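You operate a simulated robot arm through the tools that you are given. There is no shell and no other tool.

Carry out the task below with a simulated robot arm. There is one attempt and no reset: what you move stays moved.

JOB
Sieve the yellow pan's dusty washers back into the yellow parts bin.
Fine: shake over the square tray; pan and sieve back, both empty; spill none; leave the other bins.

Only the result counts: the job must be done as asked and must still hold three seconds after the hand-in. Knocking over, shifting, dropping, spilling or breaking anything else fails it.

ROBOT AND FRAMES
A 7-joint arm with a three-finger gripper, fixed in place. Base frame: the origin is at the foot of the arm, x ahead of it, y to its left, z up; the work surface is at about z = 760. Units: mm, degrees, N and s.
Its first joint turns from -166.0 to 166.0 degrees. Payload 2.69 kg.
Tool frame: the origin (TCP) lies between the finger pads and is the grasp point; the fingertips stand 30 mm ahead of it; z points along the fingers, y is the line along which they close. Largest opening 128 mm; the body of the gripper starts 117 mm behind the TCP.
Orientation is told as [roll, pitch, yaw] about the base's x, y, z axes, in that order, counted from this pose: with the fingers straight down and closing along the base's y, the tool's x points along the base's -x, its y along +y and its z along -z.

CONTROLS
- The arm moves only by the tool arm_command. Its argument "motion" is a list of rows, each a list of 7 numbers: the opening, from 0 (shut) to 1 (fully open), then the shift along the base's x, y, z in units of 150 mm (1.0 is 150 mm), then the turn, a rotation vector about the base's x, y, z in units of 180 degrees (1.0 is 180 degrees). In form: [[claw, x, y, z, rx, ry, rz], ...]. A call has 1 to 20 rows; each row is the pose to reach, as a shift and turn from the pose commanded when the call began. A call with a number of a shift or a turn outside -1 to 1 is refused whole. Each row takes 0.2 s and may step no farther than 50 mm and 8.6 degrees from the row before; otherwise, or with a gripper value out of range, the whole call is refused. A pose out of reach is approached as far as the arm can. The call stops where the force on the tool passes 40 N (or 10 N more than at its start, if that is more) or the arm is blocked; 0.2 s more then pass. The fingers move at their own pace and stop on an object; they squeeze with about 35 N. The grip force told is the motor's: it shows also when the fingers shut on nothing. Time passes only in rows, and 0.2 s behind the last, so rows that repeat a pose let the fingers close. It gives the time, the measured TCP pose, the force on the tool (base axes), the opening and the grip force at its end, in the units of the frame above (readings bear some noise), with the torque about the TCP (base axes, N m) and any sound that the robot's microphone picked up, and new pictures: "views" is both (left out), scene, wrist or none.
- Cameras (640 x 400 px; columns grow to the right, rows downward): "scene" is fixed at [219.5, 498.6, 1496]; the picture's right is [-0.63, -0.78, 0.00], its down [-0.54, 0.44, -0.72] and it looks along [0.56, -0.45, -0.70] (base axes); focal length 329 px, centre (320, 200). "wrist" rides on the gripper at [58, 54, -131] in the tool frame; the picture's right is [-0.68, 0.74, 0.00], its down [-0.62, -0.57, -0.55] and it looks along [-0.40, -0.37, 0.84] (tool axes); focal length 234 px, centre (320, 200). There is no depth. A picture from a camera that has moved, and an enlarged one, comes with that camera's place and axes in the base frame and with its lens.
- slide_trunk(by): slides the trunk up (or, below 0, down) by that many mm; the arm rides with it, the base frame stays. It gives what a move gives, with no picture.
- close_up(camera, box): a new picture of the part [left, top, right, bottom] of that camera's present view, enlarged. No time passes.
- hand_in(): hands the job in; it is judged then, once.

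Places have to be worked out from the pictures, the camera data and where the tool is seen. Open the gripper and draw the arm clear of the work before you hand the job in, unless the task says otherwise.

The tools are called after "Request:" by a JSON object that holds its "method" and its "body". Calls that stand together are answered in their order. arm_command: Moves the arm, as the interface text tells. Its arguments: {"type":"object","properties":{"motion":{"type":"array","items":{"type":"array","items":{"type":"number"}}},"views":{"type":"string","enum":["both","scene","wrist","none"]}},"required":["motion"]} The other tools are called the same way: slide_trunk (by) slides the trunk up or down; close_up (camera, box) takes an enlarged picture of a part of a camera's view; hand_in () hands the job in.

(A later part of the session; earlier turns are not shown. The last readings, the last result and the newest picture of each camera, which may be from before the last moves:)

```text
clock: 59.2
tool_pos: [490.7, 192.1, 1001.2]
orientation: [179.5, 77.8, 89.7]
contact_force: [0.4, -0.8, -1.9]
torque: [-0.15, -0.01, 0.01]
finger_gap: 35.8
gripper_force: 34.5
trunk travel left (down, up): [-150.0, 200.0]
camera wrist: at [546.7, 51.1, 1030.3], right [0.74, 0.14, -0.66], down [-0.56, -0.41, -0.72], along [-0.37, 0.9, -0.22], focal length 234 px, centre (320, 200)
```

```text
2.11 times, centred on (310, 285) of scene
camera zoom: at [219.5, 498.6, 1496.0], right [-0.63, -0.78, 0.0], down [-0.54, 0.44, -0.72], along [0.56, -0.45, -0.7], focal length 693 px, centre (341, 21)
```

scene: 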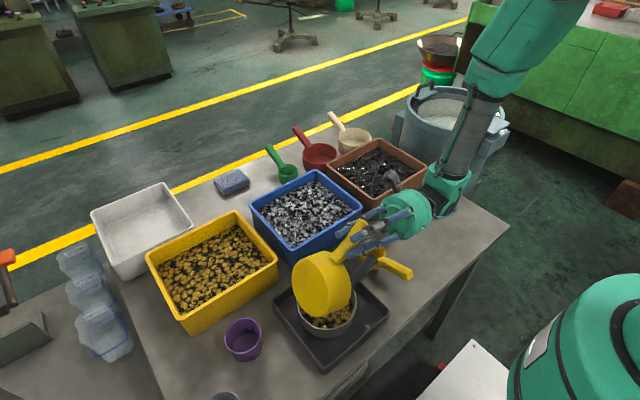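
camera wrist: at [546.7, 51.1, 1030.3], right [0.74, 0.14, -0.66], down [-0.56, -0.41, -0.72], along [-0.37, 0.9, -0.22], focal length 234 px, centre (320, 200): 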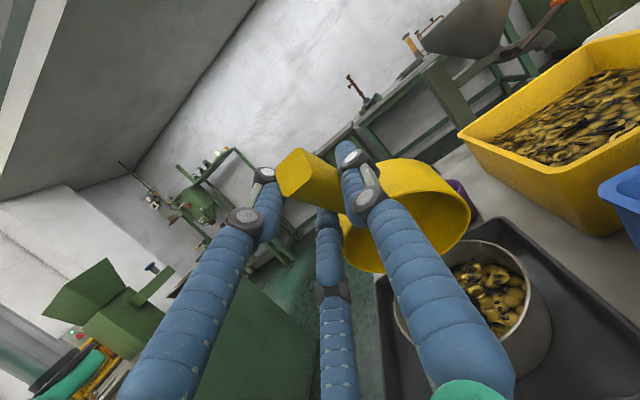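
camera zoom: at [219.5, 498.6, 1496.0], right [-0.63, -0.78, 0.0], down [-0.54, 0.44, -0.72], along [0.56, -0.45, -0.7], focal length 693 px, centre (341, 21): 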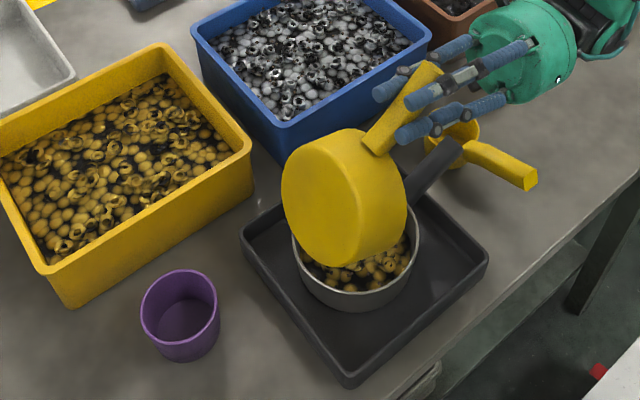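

The pan's inside appears clean. I give it a few small up-down jiggles over the sieve to drop any remaining dust.

Request:
{"method": "arm_command", "body": {"motion": [[0, 0, 0, 0.08, 0, 0, 0], [0, 0, 0, 0.01, 0, 0, 0], [0, 0, 0, 0.08, 0, 0, 0], [0, 0, 0, 0.01, 0, 0, 0], [0, 0, -0.02, 0.08, 0.03, 0, 0], [0, 0, -0.02, 0.03, 0.03, 0, 0], [0, 0, -0.02, 0.09, 0.03, 0, 0], [0, 0, -0.02, 0.09, 0.03, 0, 0]], "views": "wrist"}}

Request:
{"method": "close_up", "body": {"camera": "wrist", "box": [320, 140, 560, 340]}}

```text
clock: 61.0
tool_pos: [491.2, 189.4, 1016.4]
orientation: [179.8, 72.7, 89.9]
contact_force: [0.1, 0.2, -1.6]
torque: [-0.18, 0.01, -0.01]
finger_gap: 36.0
gripper_force: 34.8
trunk travel left (down, up): [-150.0, 200.0]
camera wrist: at [546.3, 46.6, 1032.0], right [0.74, 0.2, -0.64], down [-0.56, -0.34, -0.75], along [-0.37, 0.92, -0.14], focal length 234 px, centre (320, 200)
```

wrist: 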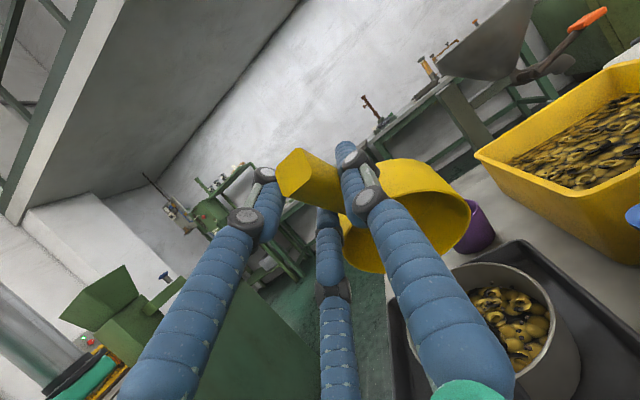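

```text
2.00 times, centred on (440, 240) of wrist
camera zoom: at [546.3, 46.6, 1032.0], right [0.74, 0.2, -0.64], down [-0.56, -0.34, -0.75], along [-0.37, 0.92, -0.14], focal length 468 px, centre (80, 120)
```

zoom: 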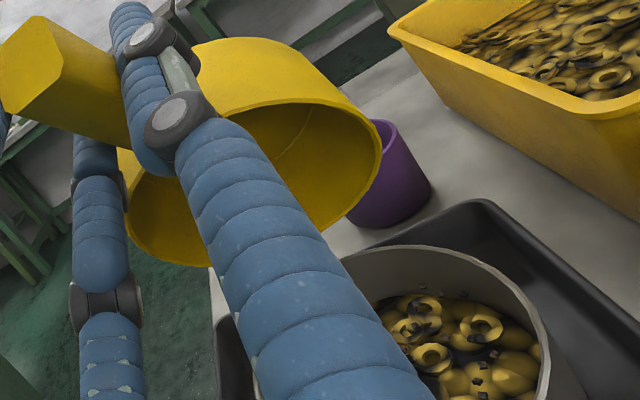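

The pan is clean. I raise it and pitch it back level along the same path, higher up.

Request:
{"method": "arm_command", "body": {"motion": [[0, 0, 0, 0.23, 0, 0, 0], [0, 0, 0.08, 0.263, -0.0411, 0, 0], [0, 0, 0.22, 0.263, -0.0856, 0, 0], [0, 0, 0.4, 0.297, -0.13, 0, 0], [0, 0, 0.573, 0.31, -0.1744, 0, 0], [0, 0, 0.747, 0.31, -0.2189, 0, 0], [0, 0, 0.927, 0.31, -0.2633, 0, 0]], "views": "none"}}

Request:
{"method": "arm_command", "body": {"motion": [[0, 0, 0.16, -0.013, -0.0444, 0, 0], [0, 0, 0.32, -0.04, -0.0889, 0, 0], [0, 0, 0.467, -0.08, -0.1333, 0, 0], [0, 0, 0.6, -0.147, -0.1778, 0, 0], [0, 0, 0.713, -0.213, -0.2222, 0, 0], [0, 0, 0.793, -0.28, -0.2667, 0, 0], [0, 0, 0.813, -0.313, -0.3111, 0, 0], [0, 0, 0.813, -0.34, -0.35, 0, 0], [0, 0, 0.813, -0.347, -0.3889, 0, 0]], "views": "both"}}

Request:
{"method": "close_up", "body": {"camera": "scene", "box": [200, 190, 420, 380]}}

```text
clock: 62.6
tool_pos: [489.3, 327.9, 1061.7]
orientation: [-0.2, 59.8, -90.2]
contact_force: [-0.4, -0.1, -2.6]
torque: [0.02, 0.03, -0.01]
finger_gap: 36.2
gripper_force: 34.9
trunk travel left (down, up): [-150.0, 200.0]
```

```text
clock: 64.6
tool_pos: [491.0, 449.2, 1009.8]
orientation: [-0.1, -10.1, -90.0]
contact_force: [-0.5, -0.5, -1.3]
torque: [0.21, 0.01, 0.02]
finger_gap: 36.3
gripper_force: 34.9
trunk travel left (down, up): [-150.0, 200.0]
camera wrist: at [546.4, 529.3, 1126.8], right [0.74, -0.67, 0.12], down [-0.56, -0.51, 0.65], along [-0.37, -0.54, -0.75], focal length 234 px, centre (320, 200)
```

scene: 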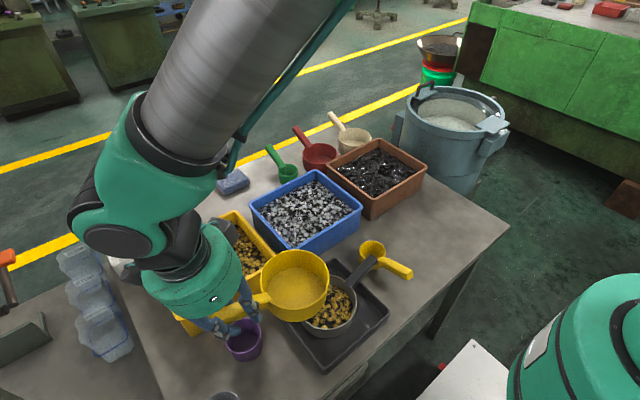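
wrist: 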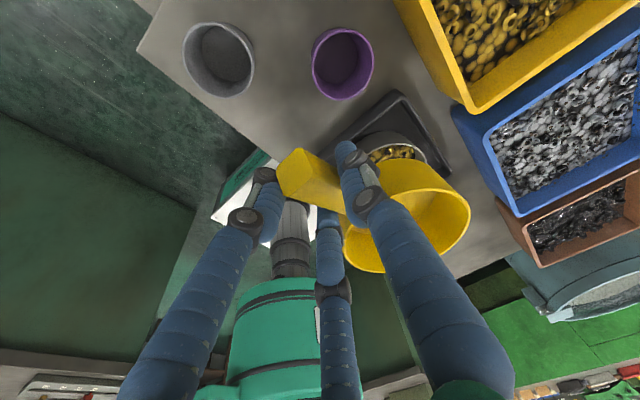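

```text
2.11 times, centred on (310, 285) of scene
camera zoom: at [219.5, 498.6, 1496.0], right [-0.63, -0.78, 0.0], down [-0.54, 0.44, -0.72], along [0.56, -0.45, -0.7], focal length 693 px, centre (341, 21)
```

zoom: 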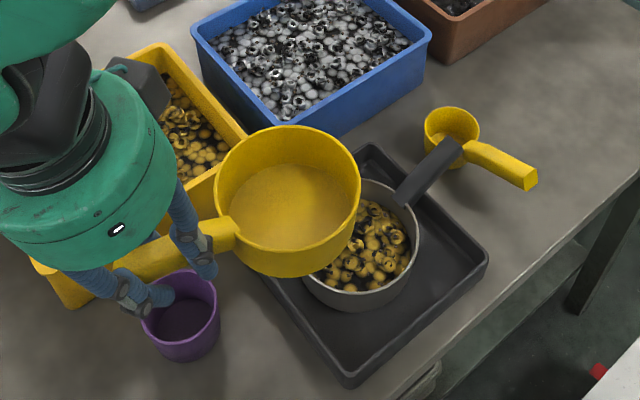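

The pan is level again. I zoom into its inside to confirm that it is empty.

Request:
{"method": "close_up", "body": {"camera": "scene", "box": [255, 240, 335, 300]}}

Request:
{"method": "close_up", "body": {"camera": "wrist", "box": [330, 120, 490, 280]}}

```text
6.67 times, centred on (295, 270) of scene
camera zoom: at [219.5, 498.6, 1496.0], right [-0.63, -0.78, 0.0], down [-0.54, 0.44, -0.72], along [0.56, -0.45, -0.7], focal length 2196 px, centre (487, -267)
```

zoom: 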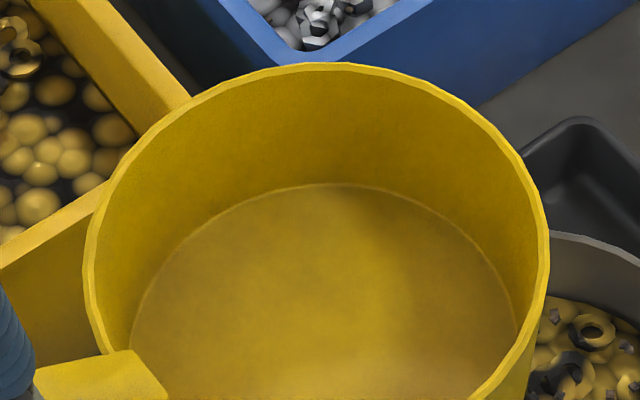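

```text
2.50 times, centred on (410, 200) of wrist
camera zoom: at [546.4, 529.3, 1126.8], right [0.74, -0.67, 0.12], down [-0.56, -0.51, 0.65], along [-0.37, -0.54, -0.75], focal length 585 px, centre (95, 200)
```

zoom: 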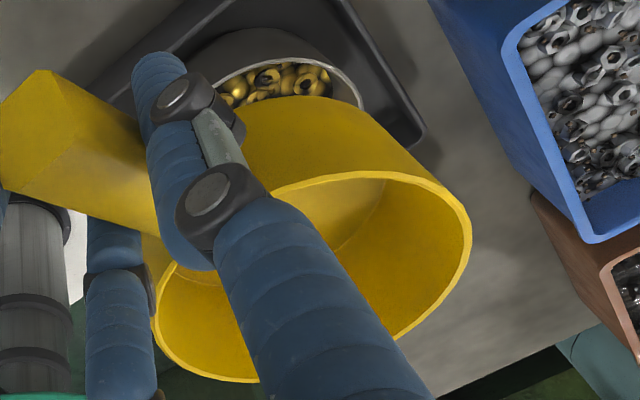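

The pan is completely empty. I carry it back toward its original place along the reverse route.

Request:
{"method": "arm_command", "body": {"motion": [[0, -0.01, -0.1, 0, 0, 0, 0.01], [0, -0.03, -0.28, 0, 0, 0, 0.03], [0, -0.05, -0.48, 0, 0, 0, 0.05], [0, -0.07, -0.7, 0, 0, 0, 0.07], [0, -0.09, -0.9, 0, 0, 0, 0.09], [0, -0.1, -1.0, 0, 0, 0, 0.1]], "views": "none"}}

Request:
{"method": "arm_command", "body": {"motion": [[0, -0.01, -0.1, 0, 0, 0, 0.01], [0, -0.03, -0.28, 0, 0, 0, 0.03], [0, -0.05, -0.48, 0, 0, 0, 0.05], [0, -0.07, -0.7, 0, 0, 0, 0.07], [0, -0.09, -0.9, 0, 0, 0, 0.09], [0, -0.1, -1.0, 0, 0, 0, 0.1]], "views": "none"}}

Request:
{"method": "arm_command", "body": {"motion": [[0, -0.01, -0.1, 0, 0, 0, 0.01], [0, -0.03, -0.28, 0, 0, 0, 0.03], [0, -0.05, -0.48, 0, 0, 0, 0.05], [0, -0.07, -0.7, 0, 0, 0, 0.07], [0, -0.09, -0.9, 0, 0, 0, 0.09], [0, -0.1, -1.0, 0, 0, 0, 0.1]], "views": "none"}}

Request:
{"method": "arm_command", "body": {"motion": [[0, -0.01, -0.1, 0, 0, 0, 0.01], [0, -0.03, -0.28, 0, 0, 0, 0.03], [0, -0.05, -0.48, 0, 0, 0, 0.05], [0, -0.07, -0.7, 0, 0, 0, 0.07], [0, -0.09, -0.9, 0, 0, 0, 0.09], [0, -0.1, -1.0, 0, 0, 0, 0.1]], "views": "scene"}}

```text
clock: 66.0
tool_pos: [476.4, 298.6, 1010.4]
orientation: [-0.1, -10.0, -72.0]
contact_force: [0.0, 0.0, -1.7]
torque: [0.19, 0.07, -0.01]
finger_gap: 36.3
gripper_force: 35.3
trunk travel left (down, up): [-150.0, 200.0]
```

```text
clock: 67.4
tool_pos: [460.9, 150.1, 1011.4]
orientation: [-0.3, -9.9, -54.1]
contact_force: [0.3, -0.7, -1.5]
torque: [0.14, 0.13, 0.05]
finger_gap: 36.1
gripper_force: 35.1
trunk travel left (down, up): [-150.0, 200.0]
```

```text
clock: 68.8
tool_pos: [445.4, -0.6, 1008.8]
orientation: [-0.2, -9.9, -35.9]
contact_force: [-0.2, 0.6, -2.5]
torque: [0.11, 0.16, 0.0]
finger_gap: 36.2
gripper_force: 35.1
trunk travel left (down, up): [-150.0, 200.0]
```

```text
clock: 70.2
tool_pos: [431.4, -151.6, 1010.3]
orientation: [-0.1, -9.9, -18.0]
contact_force: [-0.2, 0.2, -1.5]
torque: [0.05, 0.2, 0.02]
finger_gap: 36.2
gripper_force: 35.2
trunk travel left (down, up): [-150.0, 200.0]
```

scene: 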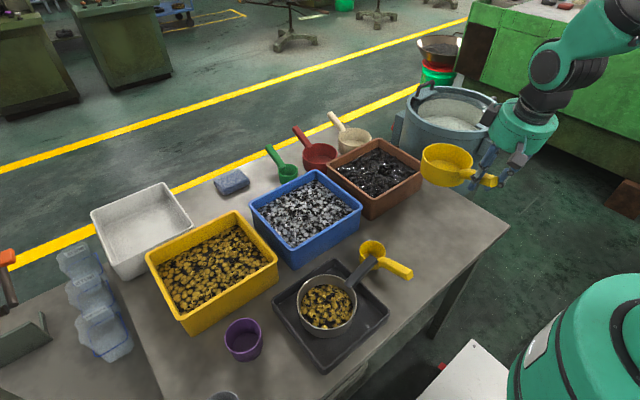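

The scene is tidy, with all washers in the sieve. I bring the pan above its original spot with the original heading.

Request:
{"method": "arm_command", "body": {"motion": [[0, -0.02, -0.15, 0, 0, 0, 0.025], [0, -0.04, -0.35, 0, 0, 0, 0.05], [0, -0.07, -0.55, 0, 0, 0, 0.08], [0, -0.087, -0.68, -0.1, 0, 0, 0.1], [0, -0.087, -0.68, -0.3, 0, 0, 0.1], [0, -0.087, -0.68, -0.55, 0, 0, 0.1], [0, -0.087, -0.68, -0.8, 0, 0, 0.1], [0, -0.087, -0.68, -0.95, 0, 0, 0.1], [0, -0.087, -0.68, -1.0, 0, 0, 0.1]], "views": "both"}}

Request:
{"method": "close_up", "body": {"camera": "scene", "box": [390, 130, 520, 240]}}

Request:
{"method": "close_up", "body": {"camera": "wrist", "box": [220, 90, 440, 260]}}

```text
clock: 72.2
tool_pos: [419.6, -253.0, 860.8]
orientation: [-0.2, -10.0, 0.2]
contact_force: [-1.1, 0.1, -2.4]
torque: [-0.02, 0.23, -0.04]
finger_gap: 36.2
gripper_force: 35.1
trunk travel left (down, up): [-150.0, 200.0]
camera wrist: at [340.3, -198.9, 978.3], right [0.67, 0.74, 0.12], down [0.51, -0.56, 0.65], along [0.54, -0.37, -0.75], focal length 234 px, centre (320, 200)
```

scene: 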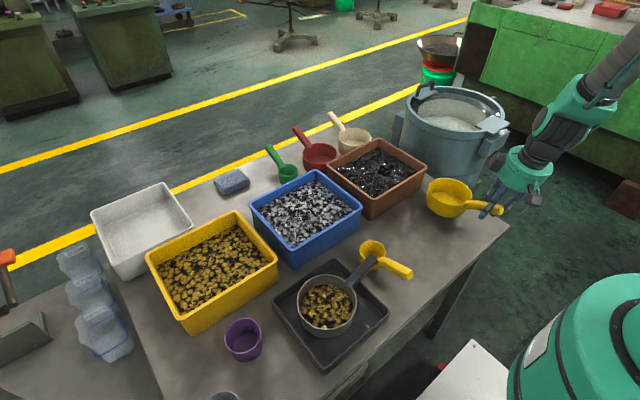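
wrist: 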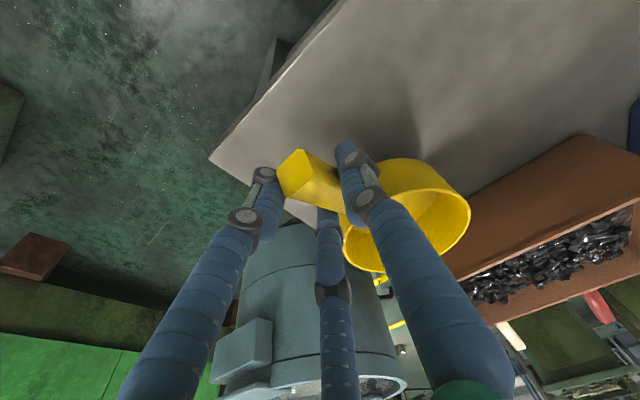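

```text
3.64 times, centred on (455, 185) of scene
camera zoom: at [219.5, 498.6, 1496.0], right [-0.63, -0.78, 0.0], down [-0.54, 0.44, -0.72], along [0.56, -0.45, -0.7], focal length 1198 px, centre (-171, 254)
```

zoom: 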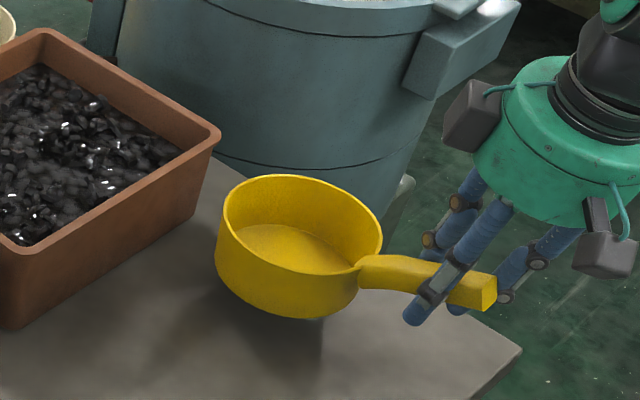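

```text
2.35 times, centred on (330, 175) of wrist
camera zoom: at [340.3, -198.9, 978.3], right [0.67, 0.74, 0.12], down [0.51, -0.56, 0.65], along [0.54, -0.37, -0.75], focal length 551 px, centre (296, 259)
```

zoom: 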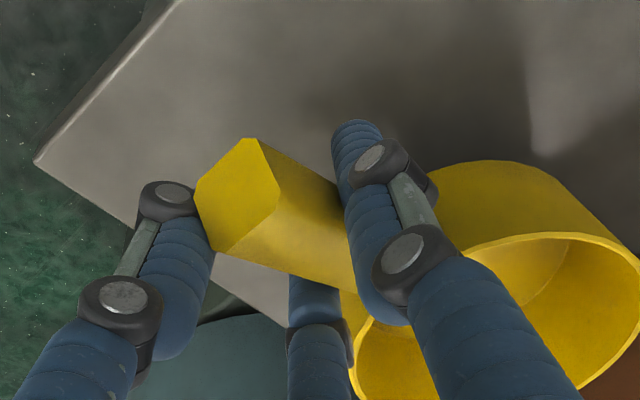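

The pan is empty and held; comparing with its original outline, it needs about -4° of yaw and ~4.5 mm toward -y. I apply that and lower it close to the table.

Request:
{"method": "arm_command", "body": {"motion": [[0, 0, -0.015, -0.03, 0, 0, -0.011], [0, 0, -0.03, -0.08, 0, 0, -0.0222], [0, 0, -0.03, -0.13, 0, 0, -0.0222], [0, 0, -0.03, -0.165, 0, 0, -0.0222], [0, 0, -0.03, -0.165, 0, 0, -0.0222]], "views": "none"}}

Request:
{"method": "close_up", "body": {"camera": "scene", "box": [390, 130, 520, 240]}}

```text
clock: 73.4
tool_pos: [419.6, -257.4, 836.2]
orientation: [-0.2, -10.1, -4.0]
contact_force: [-0.1, -0.5, -2.1]
torque: [-0.03, 0.17, -0.07]
finger_gap: 36.3
gripper_force: 34.9
trunk travel left (down, up): [-150.0, 200.0]
```

```text
3.64 times, centred on (455, 185) of scene
camera zoom: at [219.5, 498.6, 1496.0], right [-0.63, -0.78, 0.0], down [-0.54, 0.44, -0.72], along [0.56, -0.45, -0.7], focal length 1198 px, centre (-171, 254)
```

zoom: 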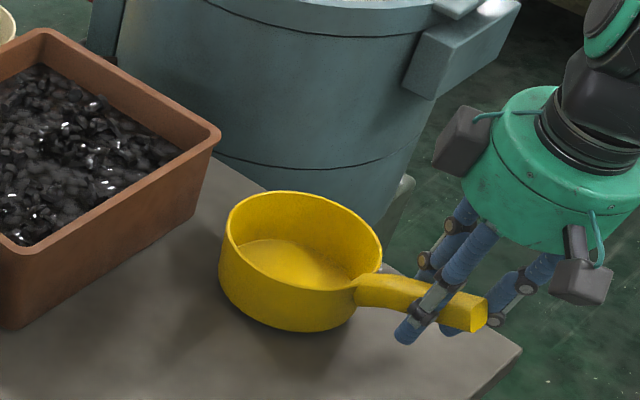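

The pan's outline now nearly matches the original one. I lower the last ~6 mm until it touches.

Request:
{"method": "arm_command", "body": {"motion": [[0, 0, 0.003, -0.02, 0, 0, 0], [0, 0, 0.003, -0.035, 0, 0, 0], [0, 0, 0.003, -0.042, 0, 0, 0], [0, 0, 0.003, -0.042, 0, 0, 0]], "views": "none"}}

Request:
{"method": "close_up", "body": {"camera": "scene", "box": [390, 130, 520, 240]}}

```text
clock: 74.4
tool_pos: [418.3, -258.1, 830.8]
orientation: [-0.1, -10.1, -4.0]
contact_force: [-9.6, -1.5, 26.4]
torque: [-0.03, -1.13, -0.09]
finger_gap: 36.6
gripper_force: 35.1
trunk travel left (down, up): [-150.0, 200.0]
```

```text
3.64 times, centred on (455, 185) of scene
camera zoom: at [219.5, 498.6, 1496.0], right [-0.63, -0.78, 0.0], down [-0.54, 0.44, -0.72], along [0.56, -0.45, -0.7], focal length 1198 px, centre (-171, 254)
```

zoom: 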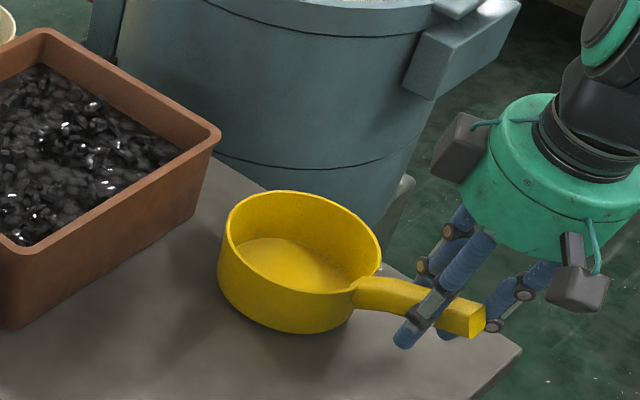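

The pan is pressing on the table (26 N) and reads about 4 mm too far toward -y. I lift slightly, shift by +4 mm and set it down more softly.

Request:
{"method": "arm_command", "body": {"motion": [[0, 0, 0, 0.03, 0, 0, 0], [0, -0.005, 0.027, 0.03, 0, 0, 0], [0, -0.005, 0.027, 0.012, 0, 0, 0], [0, -0.005, 0.027, 0.012, 0, 0, 0]], "views": "none"}}

Request:
{"method": "close_up", "body": {"camera": "scene", "box": [390, 130, 520, 240]}}

```text
clock: 75.4
tool_pos: [416.5, -252.6, 830.8]
orientation: [-0.2, -10.1, -4.0]
contact_force: [-0.4, 0.2, -1.5]
torque: [0.02, 0.2, 0.0]
finger_gap: 36.2
gripper_force: 35.1
trunk travel left (down, up): [-150.0, 200.0]
```

```text
3.64 times, centred on (455, 185) of scene
camera zoom: at [219.5, 498.6, 1496.0], right [-0.63, -0.78, 0.0], down [-0.54, 0.44, -0.72], along [0.56, -0.45, -0.7], focal length 1198 px, centre (-171, 254)
```

zoom: 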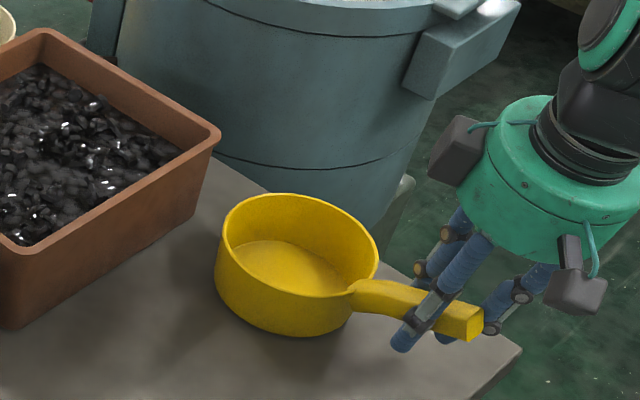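

The outline now coincides with the original. I lower a further ~1.5 mm and release.

Request:
{"method": "arm_command", "body": {"motion": [[0, 0, 0, -0.006, 0, 0, 0], [0, 0, 0, -0.01, 0, 0, 0], [0.3, 0, 0, -0.01, 0, 0, 0], [0.36, 0, 0, -0.01, 0, 0, 0], [0.42, 0, 0, -0.01, 0, 0, 0], [0.42, 0, 0, -0.01, 0, 0, 0]], "views": "wrist"}}

Request:
{"method": "close_up", "body": {"camera": "scene", "box": [390, 130, 520, 240]}}

```text
clock: 76.8
tool_pos: [417.1, -252.6, 830.8]
orientation: [-0.2, -10.0, -4.0]
contact_force: [-0.5, -0.1, 1.3]
torque: [0.0, 0.03, -0.01]
finger_gap: 54.0
gripper_force: 0.1
trunk travel left (down, up): [-150.0, 200.0]
camera wrist: at [342.2, -193.2, 947.5], right [0.72, 0.69, 0.12], down [0.47, -0.6, 0.65], along [0.52, -0.41, -0.75], focal length 234 px, centre (320, 200)
```

wrist: 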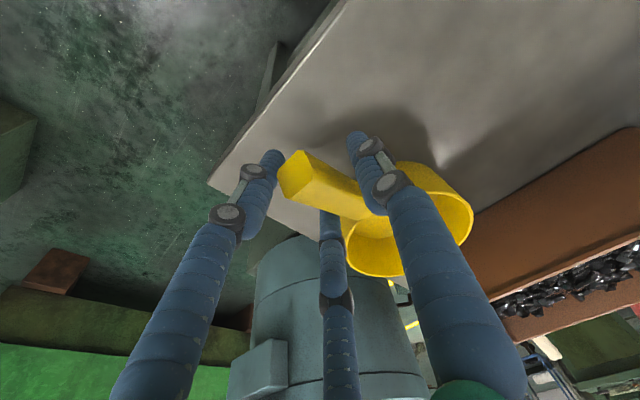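

```text
3.64 times, centred on (455, 185) of scene
camera zoom: at [219.5, 498.6, 1496.0], right [-0.63, -0.78, 0.0], down [-0.54, 0.44, -0.72], along [0.56, -0.45, -0.7], focal length 1198 px, centre (-171, 254)
```

zoom: 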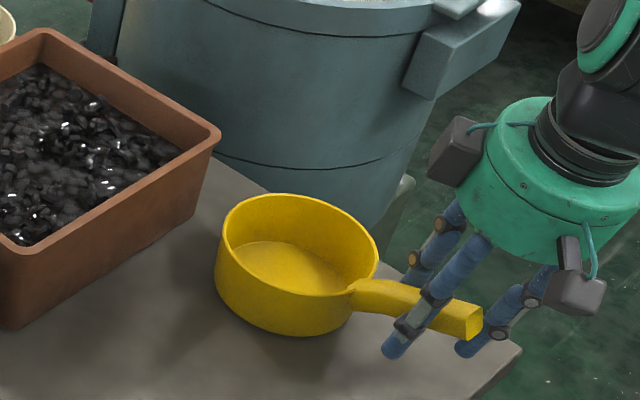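

The pan stands back at its place, empty. I rise straight up and travel back to the sieve's handle, turning the tool to yaw ≈93° to match the handle, which points to -y.

Request:
{"method": "arm_command", "body": {"motion": [[0.42, 0, 0, 0.2, 0, 0, 0], [0.42, 0, 0, 0.5, 0, 0, 0], [0.42, 0, 0, 0.8, 0, 0, 0], [0.42, 0, 0, 1.0, 0, 0, 0]], "views": "none"}}

Request:
{"method": "arm_command", "body": {"motion": [[0.42, 0.04, 0.2, 0, 0, 0, 0.036], [0.42, 0.08, 0.4, 0, 0, 0, 0.072], [0.42, 0.12, 0.6, 0, 0, 0, 0.108], [0.42, 0.16, 0.8, 0, 0, 0, 0.144], [0.42, 0.2, 1.0, 0, 0, 0, 0.18]], "views": "none"}}

Request:
{"method": "arm_command", "body": {"motion": [[0.42, 0.04, 0.2, 0, 0, 0, 0.036], [0.42, 0.08, 0.4, 0, 0, 0, 0.072], [0.42, 0.12, 0.6, 0, 0, 0, 0.108], [0.42, 0.16, 0.8, 0, 0, 0, 0.144], [0.42, 0.2, 1.0, 0, 0, 0, 0.18]], "views": "none"}}

Request:
{"method": "arm_command", "body": {"motion": [[0.42, 0.05, 0.15, 0, 0, 0, 0.036], [0.42, 0.1, 0.3, 0, 0, 0, 0.072], [0.42, 0.15, 0.45, 0, 0, 0, 0.108], [0.42, 0.19, 0.6, 0, 0, 0, 0.144], [0.42, 0.21, 0.664, 0, 0, 0, 0.179], [0.42, 0.21, 0.664, 0, 0, 0, 0.179]], "views": "both"}}

Request:
{"method": "close_up", "body": {"camera": "wrist", "box": [220, 60, 460, 260]}}

```text
clock: 77.8
tool_pos: [418.4, -252.5, 978.9]
orientation: [0.0, -9.8, -4.0]
contact_force: [-0.6, 0.2, -0.8]
torque: [0.0, -0.02, 0.03]
finger_gap: 53.7
gripper_force: 0.1
trunk travel left (down, up): [-150.0, 200.0]
```

```text
clock: 79.0
tool_pos: [447.5, -101.8, 979.6]
orientation: [-0.2, -10.0, 28.5]
contact_force: [-0.8, -0.7, -0.1]
torque: [0.04, 0.0, 0.0]
finger_gap: 53.5
gripper_force: 0.1
trunk travel left (down, up): [-150.0, 200.0]
```

```text
clock: 80.2
tool_pos: [476.8, 50.0, 978.5]
orientation: [-0.1, -10.0, 60.9]
contact_force: [0.3, -0.5, 0.9]
torque: [0.0, -0.01, -0.01]
finger_gap: 53.7
gripper_force: 0.1
trunk travel left (down, up): [-150.0, 200.0]
```

```text
clock: 81.6
tool_pos: [508.4, 146.0, 979.8]
orientation: [-0.1, -10.0, 93.1]
contact_force: [0.2, 1.0, -0.3]
torque: [0.01, 0.02, 0.01]
finger_gap: 53.7
gripper_force: 0.2
trunk travel left (down, up): [-150.0, 200.0]
camera wrist: at [460.0, 63.9, 1097.1], right [-0.77, 0.63, 0.12], down [0.54, 0.54, 0.65], along [0.34, 0.56, -0.75], focal length 234 px, centre (320, 200)
```

scene: 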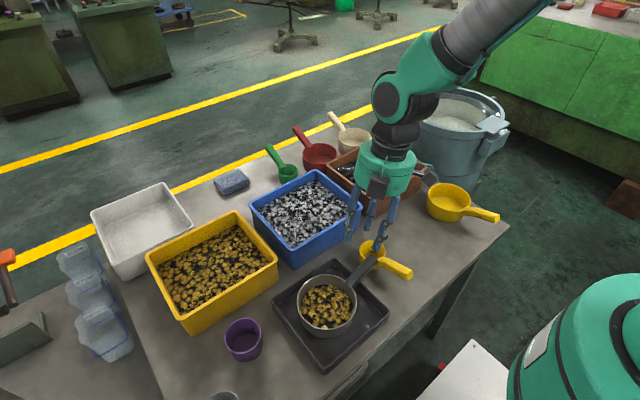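
wrist: 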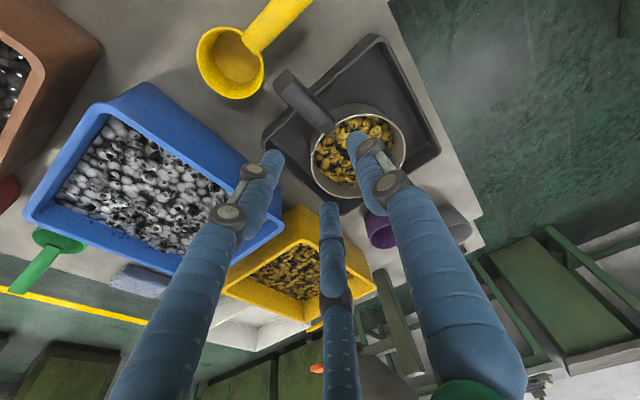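

```text
2.00 times, centred on (340, 160) of wrist
camera zoom: at [460.0, 63.9, 1097.1], right [-0.77, 0.63, 0.12], down [0.54, 0.54, 0.65], along [0.34, 0.56, -0.75], focal length 468 px, centre (280, 280)
```

zoom: 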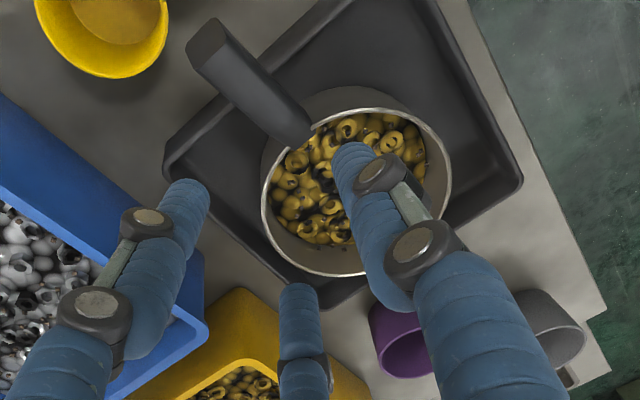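

The tool is placed so the handle axis lies ~6 mm to its tool +y side, as before. I descend to about z=870 and check.

Request:
{"method": "arm_command", "body": {"motion": [[0.42, 0, 0, -0.2, 0, 0, 0], [0.42, 0, 0, -0.4, 0, 0, 0], [0.42, 0, 0, -0.6, 0, 0, 0], [0.42, 0, 0, -0.72, 0, 0, 0]], "views": "wrist"}}

Request:
{"method": "close_up", "body": {"camera": "wrist", "box": [220, 90, 440, 260]}}

Request:
{"method": "close_up", "body": {"camera": "scene", "box": [250, 200, 430, 380]}}

```text
clock: 82.6
tool_pos: [510.2, 147.1, 870.9]
orientation: [-0.1, -10.0, 93.0]
contact_force: [0.7, 0.5, 0.6]
torque: [-0.02, 0.0, -0.01]
finger_gap: 53.6
gripper_force: 0.1
trunk travel left (down, up): [-150.0, 200.0]
camera wrist: at [460.9, 64.4, 988.6], right [-0.77, 0.63, 0.12], down [0.54, 0.54, 0.65], along [0.34, 0.56, -0.75], focal length 234 px, centre (320, 200)
```

wrist: 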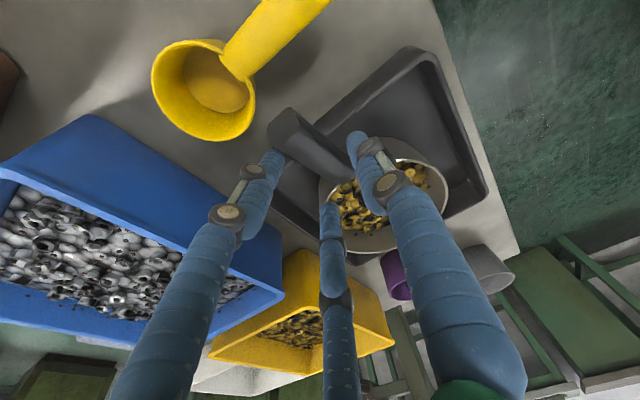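

```text
2.35 times, centred on (330, 175) of wrist
camera zoom: at [460.9, 64.4, 988.6], right [-0.77, 0.63, 0.12], down [0.54, 0.54, 0.65], along [0.34, 0.56, -0.75], focal length 551 px, centre (296, 259)
```

zoom: 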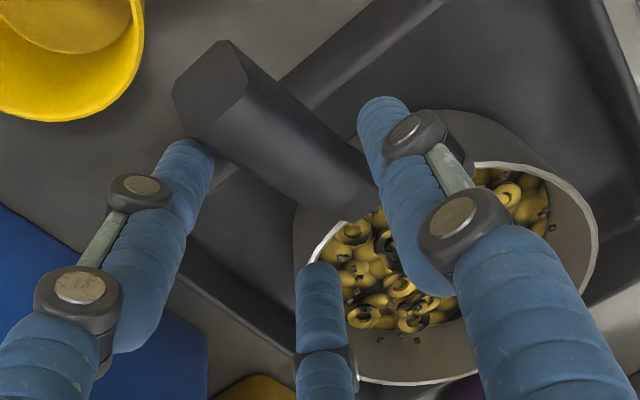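

```text
2.22 times, centred on (340, 290) of scene
camera zoom: at [219.5, 498.6, 1496.0], right [-0.63, -0.78, 0.0], down [-0.54, 0.44, -0.72], along [0.56, -0.45, -0.7], focal length 732 px, centre (276, 0)
```

zoom: 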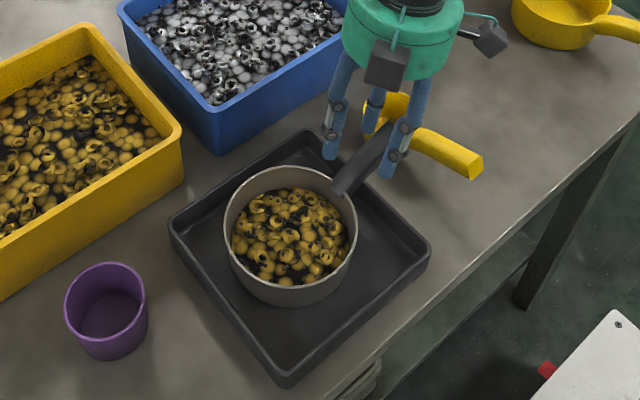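

Handle and fingers line up as they did for the pan. I descend to z≈833 and close on the sieve handle.

Request:
{"method": "arm_command", "body": {"motion": [[0.42, -0.012, 0, -0.1, 0, 0, 0], [0.42, -0.012, 0, -0.2, 0, 0, 0], [0.42, -0.012, 0, -0.253, 0, 0, 0], [0.42, -0.012, 0, -0.253, 0, 0, 0]], "views": "none"}}

Request:
{"method": "close_up", "body": {"camera": "wrist", "box": [220, 90, 440, 260]}}

Request:
{"method": "close_up", "body": {"camera": "scene", "box": [250, 200, 430, 380]}}

```text
clock: 83.6
tool_pos: [508.3, 148.0, 833.4]
orientation: [-0.1, -10.0, 93.0]
contact_force: [0.6, 0.9, -0.2]
torque: [-0.03, 0.03, -0.06]
finger_gap: 54.0
gripper_force: 0.0
trunk travel left (down, up): [-150.0, 200.0]
```

```text
2.35 times, centred on (330, 175) of wrist
camera zoom: at [458.8, 65.0, 950.8], right [-0.77, 0.63, 0.12], down [0.54, 0.54, 0.65], along [0.34, 0.56, -0.75], focal length 551 px, centre (296, 259)
```

zoom: 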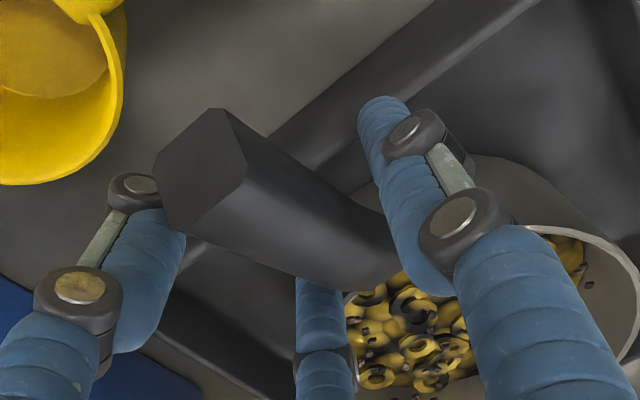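

```text
2.22 times, centred on (340, 290) of scene
camera zoom: at [219.5, 498.6, 1496.0], right [-0.63, -0.78, 0.0], down [-0.54, 0.44, -0.72], along [0.56, -0.45, -0.7], focal length 732 px, centre (276, 0)
```

zoom: 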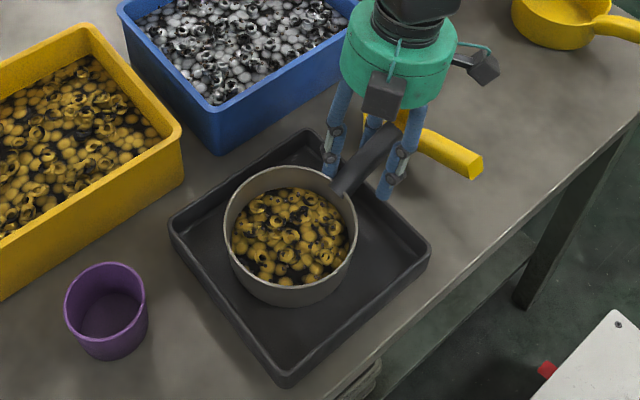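

The handle is well between the fingers. I close the grip.

Request:
{"method": "arm_command", "body": {"motion": [[0.34, 0, 0, 0, 0, 0, 0], [0.3, 0, 0, 0, 0, 0, 0], [0.26, 0, 0, 0, 0, 0, 0], [0.2, 0, 0, 0, 0, 0, 0], [0, 0, 0, 0, 0, 0, 0], [0, 0, 0, 0, 0, 0, 0]], "views": "none"}}

Request:
{"method": "close_up", "body": {"camera": "wrist", "box": [220, 90, 440, 260]}}

Request:
{"method": "close_up", "body": {"camera": "scene", "box": [250, 200, 430, 380]}}

```text
clock: 85.0
tool_pos: [507.2, 147.8, 834.0]
orientation: [-0.2, -10.0, 93.0]
contact_force: [-1.6, -1.0, 5.0]
torque: [0.22, 0.01, 0.04]
finger_gap: 34.5
gripper_force: 34.9
trunk travel left (down, up): [-150.0, 200.0]
```

```text
2.35 times, centred on (330, 175) of wrist
camera zoom: at [458.8, 65.0, 951.1], right [-0.77, 0.63, 0.12], down [0.54, 0.54, 0.65], along [0.34, 0.56, -0.75], focal length 551 px, centre (296, 259)
```

zoom: 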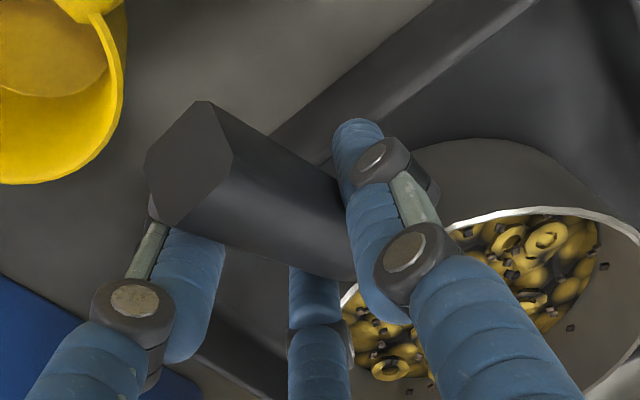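

```text
2.22 times, centred on (340, 290) of scene
camera zoom: at [219.5, 498.6, 1496.0], right [-0.63, -0.78, 0.0], down [-0.54, 0.44, -0.72], along [0.56, -0.45, -0.7], focal length 732 px, centre (276, 0)
```

zoom: 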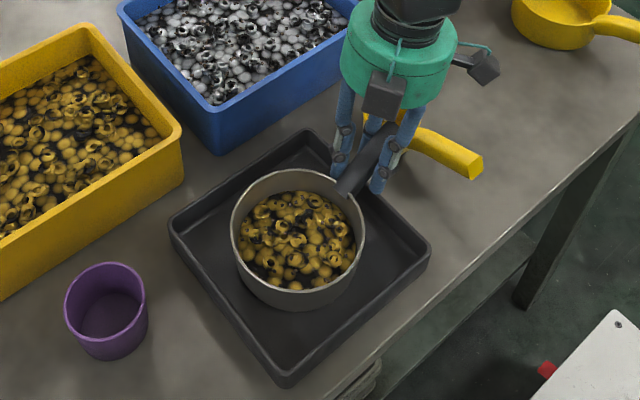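

Gripped at 34.5 mm again; small dark grit specks are visible among the washers. I lift the sieve slowly by about 15 mm and check for slip.

Request:
{"method": "arm_command", "body": {"motion": [[0, 0, 0, 0.02, 0, 0, 0], [0, 0, 0, 0.05, 0, 0, 0], [0, 0, 0, 0.09, 0, 0, 0], [0, 0, 0, 0.12, 0, 0, 0], [0, 0, 0, 0.12, 0, 0, 0]], "views": "none"}}

Request:
{"method": "close_up", "body": {"camera": "wrist", "box": [220, 90, 440, 260]}}

Request:
{"method": "close_up", "body": {"camera": "scene", "box": [250, 200, 430, 380]}}

```text
clock: 86.2
tool_pos: [507.2, 148.9, 851.1]
orientation: [-0.2, -10.0, 93.0]
contact_force: [0.0, -0.1, -3.6]
torque: [-0.37, -0.02, 0.01]
finger_gap: 34.1
gripper_force: 34.8
trunk travel left (down, up): [-150.0, 200.0]
```

```text
2.35 times, centred on (330, 175) of wrist
camera zoom: at [458.7, 64.0, 969.5], right [-0.77, 0.63, 0.12], down [0.54, 0.54, 0.65], along [0.34, 0.56, -0.75], focal length 551 px, centre (296, 259)
```

zoom: 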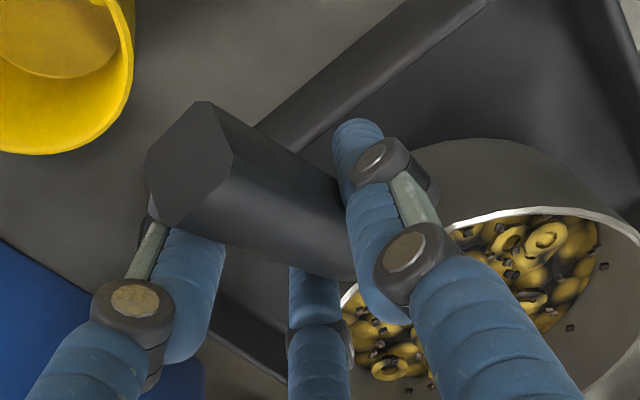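

```text
2.22 times, centred on (340, 290) of scene
camera zoom: at [219.5, 498.6, 1496.0], right [-0.63, -0.78, 0.0], down [-0.54, 0.44, -0.72], along [0.56, -0.45, -0.7], focal length 732 px, centre (276, 0)
```

zoom: 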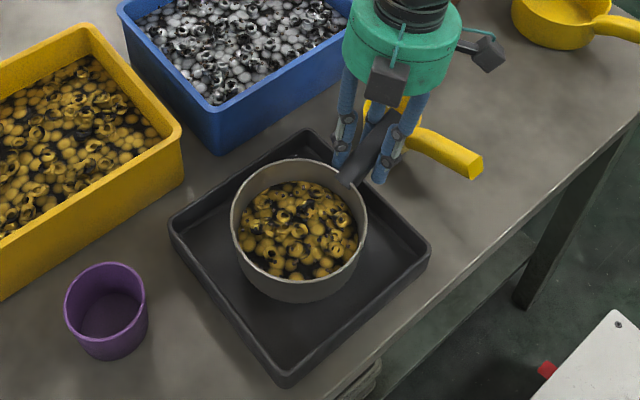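

No slip. I raise it slightly so its base is at tray-rim height, centre it over the tray, and begin shaking with small horizontal strokes.

Request:
{"method": "arm_command", "body": {"motion": [[0, 0.067, -0.053, 0.06, 0, 0, 0], [0, 0.12, -0.053, 0.06, 0, 0, 0], [0, 0.01, -0.053, 0.06, 0, 0, 0], [0, 0.12, -0.053, 0.06, 0, 0, 0], [0, 0.01, -0.053, 0.06, 0, 0, 0], [0, 0.12, -0.053, 0.06, 0, 0, 0], [0, 0.01, -0.053, 0.06, 0, 0, 0], [0, 0.12, -0.053, 0.06, 0, 0, 0], [0, 0.067, 0.0, 0.06, 0, 0, 0], [0, 0.067, -0.11, 0.06, 0, 0, 0], [0, 0.067, 0.0, 0.06, 0, 0, 0], [0, 0.067, -0.11, 0.06, 0, 0, 0], [0, 0.067, 0.0, 0.06, 0, 0, 0], [0, 0.067, -0.11, 0.06, 0, 0, 0], [0, 0.067, -0.053, 0.1, 0, 0, 0], [0, 0.067, -0.053, 0.05, 0, 0, 0], [0, 0.067, -0.053, 0.1, 0, 0, 0], [0, 0.067, -0.053, 0.05, 0, 0, 0], [0, 0.067, -0.053, 0.06, 0, 0, 0]], "views": "both"}}

Request:
{"method": "close_up", "body": {"camera": "wrist", "box": [330, 150, 500, 280]}}

Request:
{"method": "close_up", "body": {"camera": "scene", "box": [260, 240, 400, 380]}}

```text
clock: 90.2
tool_pos: [517.3, 139.8, 862.6]
orientation: [-0.2, -10.2, 93.0]
contact_force: [-0.6, -0.3, -3.1]
torque: [-0.34, -0.08, 0.02]
finger_gap: 34.2
gripper_force: 34.8
trunk travel left (down, up): [-150.0, 200.0]
camera wrist: at [468.5, 56.3, 978.8], right [-0.77, 0.63, 0.12], down [0.54, 0.54, 0.65], along [0.34, 0.56, -0.75], focal length 234 px, centre (320, 200)
```

scene: 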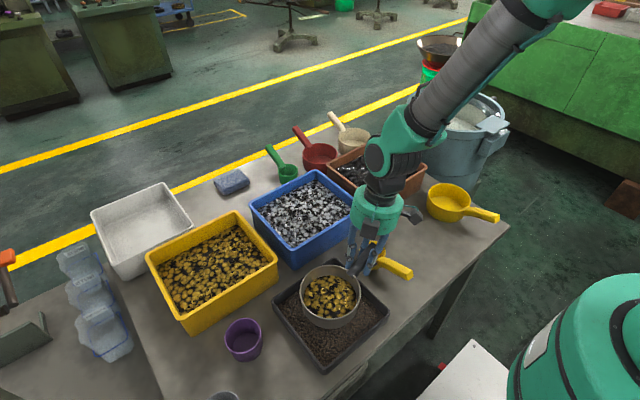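
wrist: 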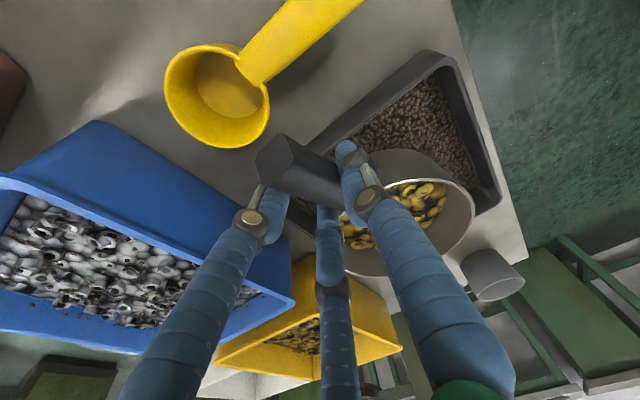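

```text
3.08 times, centred on (415, 215) of wrist
camera zoom: at [468.5, 56.3, 978.8], right [-0.77, 0.63, 0.12], down [0.54, 0.54, 0.65], along [0.34, 0.56, -0.75], focal length 720 px, centre (28, 154)
```

zoom: 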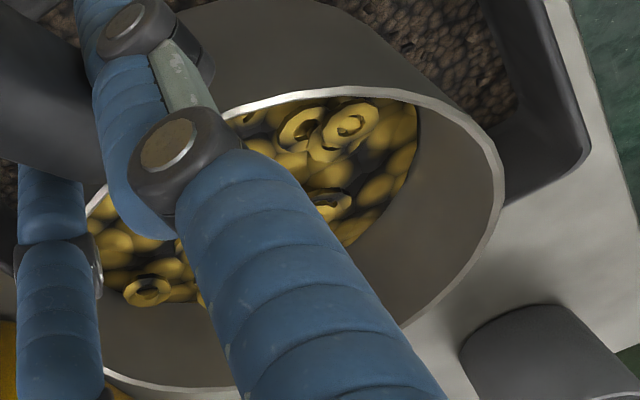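

```text
2.86 times, centred on (330, 310) of scene
camera zoom: at [219.5, 498.6, 1496.0], right [-0.63, -0.78, 0.0], down [-0.54, 0.44, -0.72], along [0.56, -0.45, -0.7], focal length 941 px, centre (291, -114)
```

zoom: 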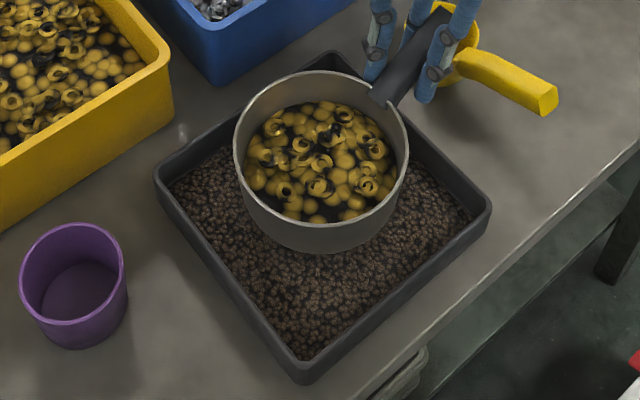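

A layer of grit has appeared in the tray and the washers look clean. I give it one more round of shaking to be sure.

Request:
{"method": "arm_command", "body": {"motion": [[0, 0.05, 0, 0, 0, 0, 0], [0, -0.05, 0, 0, 0, 0, 0], [0, 0.05, 0, 0, 0, 0, 0], [0, -0.05, 0, 0, 0, 0, 0], [0, 0.05, 0, 0, 0, 0, 0], [0, -0.05, 0, 0, 0, 0, 0], [0, 0, 0.05, 0, 0, 0, 0], [0, 0, -0.05, 0, 0, 0, 0], [0, 0, 0.05, 0, 0, 0, 0], [0, 0, -0.05, 0, 0, 0, 0], [0, 0, 0.05, 0, 0, 0, 0], [0, 0, -0.05, 0, 0, 0, 0], [0, 0, 0, 0.04, 0, 0, 0], [0, 0, 0, 0, 0, 0, 0], [0, 0, 0, 0.04, 0, 0, 0], [0, 0, 0, 0, 0, 0, 0], [0, 0, 0, 0.04, 0, 0, 0], [0, 0, 0, 0, 0, 0, 0], [0, 0, 0, 0, 0, 0, 0]], "views": "both"}}

Request:
{"method": "close_up", "body": {"camera": "scene", "box": [260, 240, 400, 380]}}

Request:
{"method": "close_up", "body": {"camera": "scene", "box": [295, 255, 375, 335]}}

```text
clock: 94.2
tool_pos: [517.3, 139.2, 859.9]
orientation: [-0.2, -10.1, 93.1]
contact_force: [0.0, -0.5, -2.3]
torque: [-0.34, -0.03, -0.01]
finger_gap: 34.2
gripper_force: 35.0
trunk travel left (down, up): [-150.0, 200.0]
camera wrist: at [469.2, 55.8, 978.2], right [-0.77, 0.63, 0.12], down [0.54, 0.54, 0.65], along [0.34, 0.56, -0.75], focal length 234 px, centre (320, 200)
```

scene: 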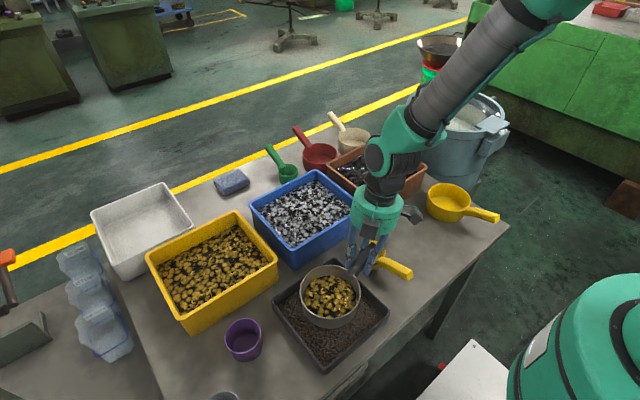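
wrist: 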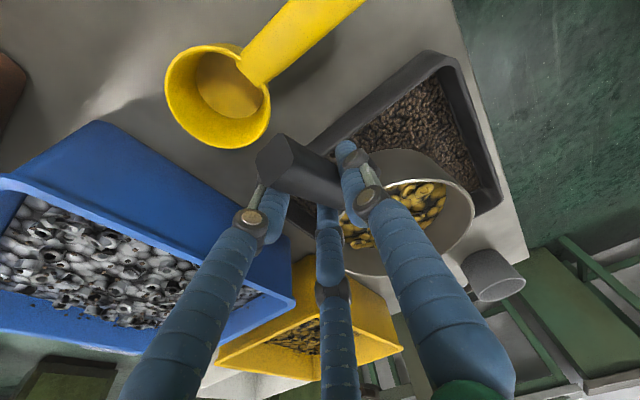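

```text
2.86 times, centred on (330, 310) of scene
camera zoom: at [219.5, 498.6, 1496.0], right [-0.63, -0.78, 0.0], down [-0.54, 0.44, -0.72], along [0.56, -0.45, -0.7], focal length 941 px, centre (291, -114)
```

zoom: 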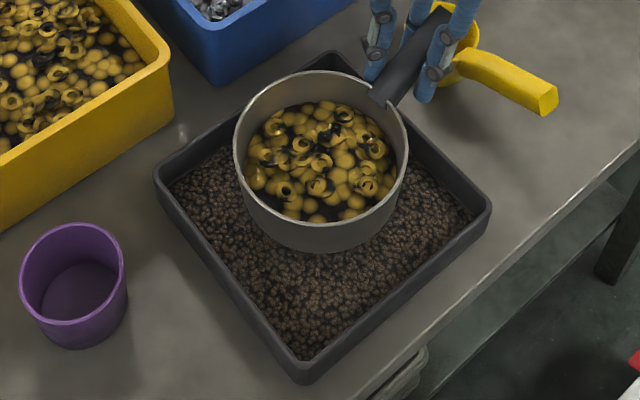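

```text
5.00 times, centred on (335, 295) of scene
camera zoom: at [219.5, 498.6, 1496.0], right [-0.63, -0.78, 0.0], down [-0.54, 0.44, -0.72], along [0.56, -0.45, -0.7], focal length 1647 px, centre (245, -275)
```

zoom: 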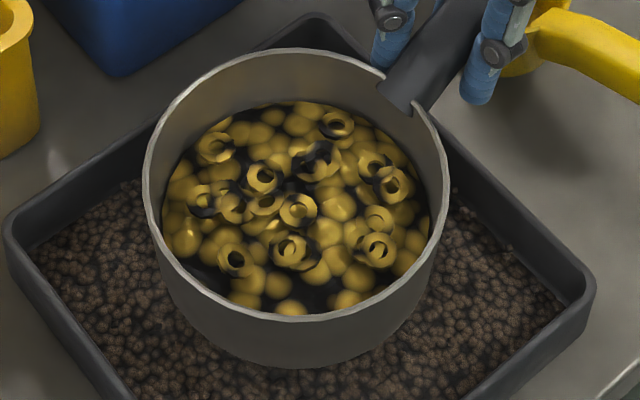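

The washers are clean and nothing more falls. I lift the sieve and start swinging it toward the yellow bin, yawing it from +y through +x.

Request:
{"method": "arm_command", "body": {"motion": [[0, 0, 0, 0.06, 0, 0, 0], [0, 0, 0, 0.17, 0, 0, 0], [0, 0, 0, 0.32, 0, 0, 0], [0, 0, 0, 0.48, 0, 0, 0], [0, 0, 0, 0.64, 0, 0, 0], [0, 0, 0, 0.8, 0, 0, 0], [0, 0, 0, 0.93, 0, 0, 0], [0, 0, 0, 1.0, 0, 0, 0]], "views": "none"}}

Request:
{"method": "arm_command", "body": {"motion": [[0, 0.01, 0.05, 0.01, 0, 0, -0.02], [0, 0.03, 0.13, 0.02, 0, 0, -0.05], [0, 0.05, 0.24, 0.035, 0, 0, -0.09], [0, 0.075, 0.36, 0.05, 0, 0, -0.13], [0, 0.1, 0.48, 0.065, 0, 0, -0.17], [0, 0.12, 0.6, 0.08, 0, 0, -0.21], [0, 0.145, 0.72, 0.1, 0, 0, -0.25], [0, 0.165, 0.83, 0.12, 0, 0, -0.285], [0, 0.18, 0.9, 0.13, 0, 0, -0.305], [0, 0.187, 0.937, 0.133, 0, 0, -0.3167], [0, 0.187, 0.937, 0.133, 0, 0, -0.3167]], "views": "both"}}

```text
clock: 96.0
tool_pos: [517.0, 140.2, 1010.3]
orientation: [0.0, -9.9, 92.9]
contact_force: [-0.8, 0.1, -3.6]
torque: [-0.3, -0.07, 0.0]
finger_gap: 34.0
gripper_force: 35.1
trunk travel left (down, up): [-150.0, 200.0]
```

```text
clock: 98.4
tool_pos: [544.1, 280.0, 1029.9]
orientation: [-0.2, -10.0, 35.9]
contact_force: [0.3, 1.2, -4.1]
torque: [-0.23, 0.24, 0.01]
finger_gap: 34.0
gripper_force: 35.1
trunk travel left (down, up): [-150.0, 200.0]
camera wrist: at [449.2, 275.4, 1148.0], right [0.11, 0.99, 0.12], down [0.74, -0.16, 0.65], along [0.66, 0.02, -0.75], focal length 234 px, centre (320, 200)
```

scene: 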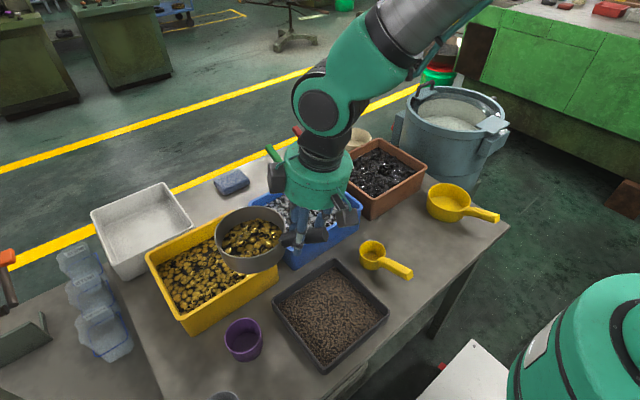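
wrist: 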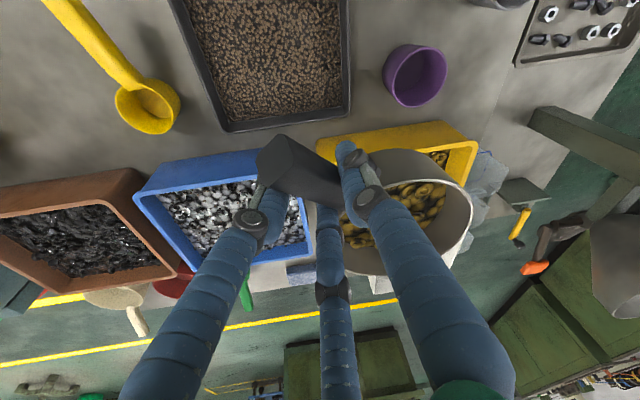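

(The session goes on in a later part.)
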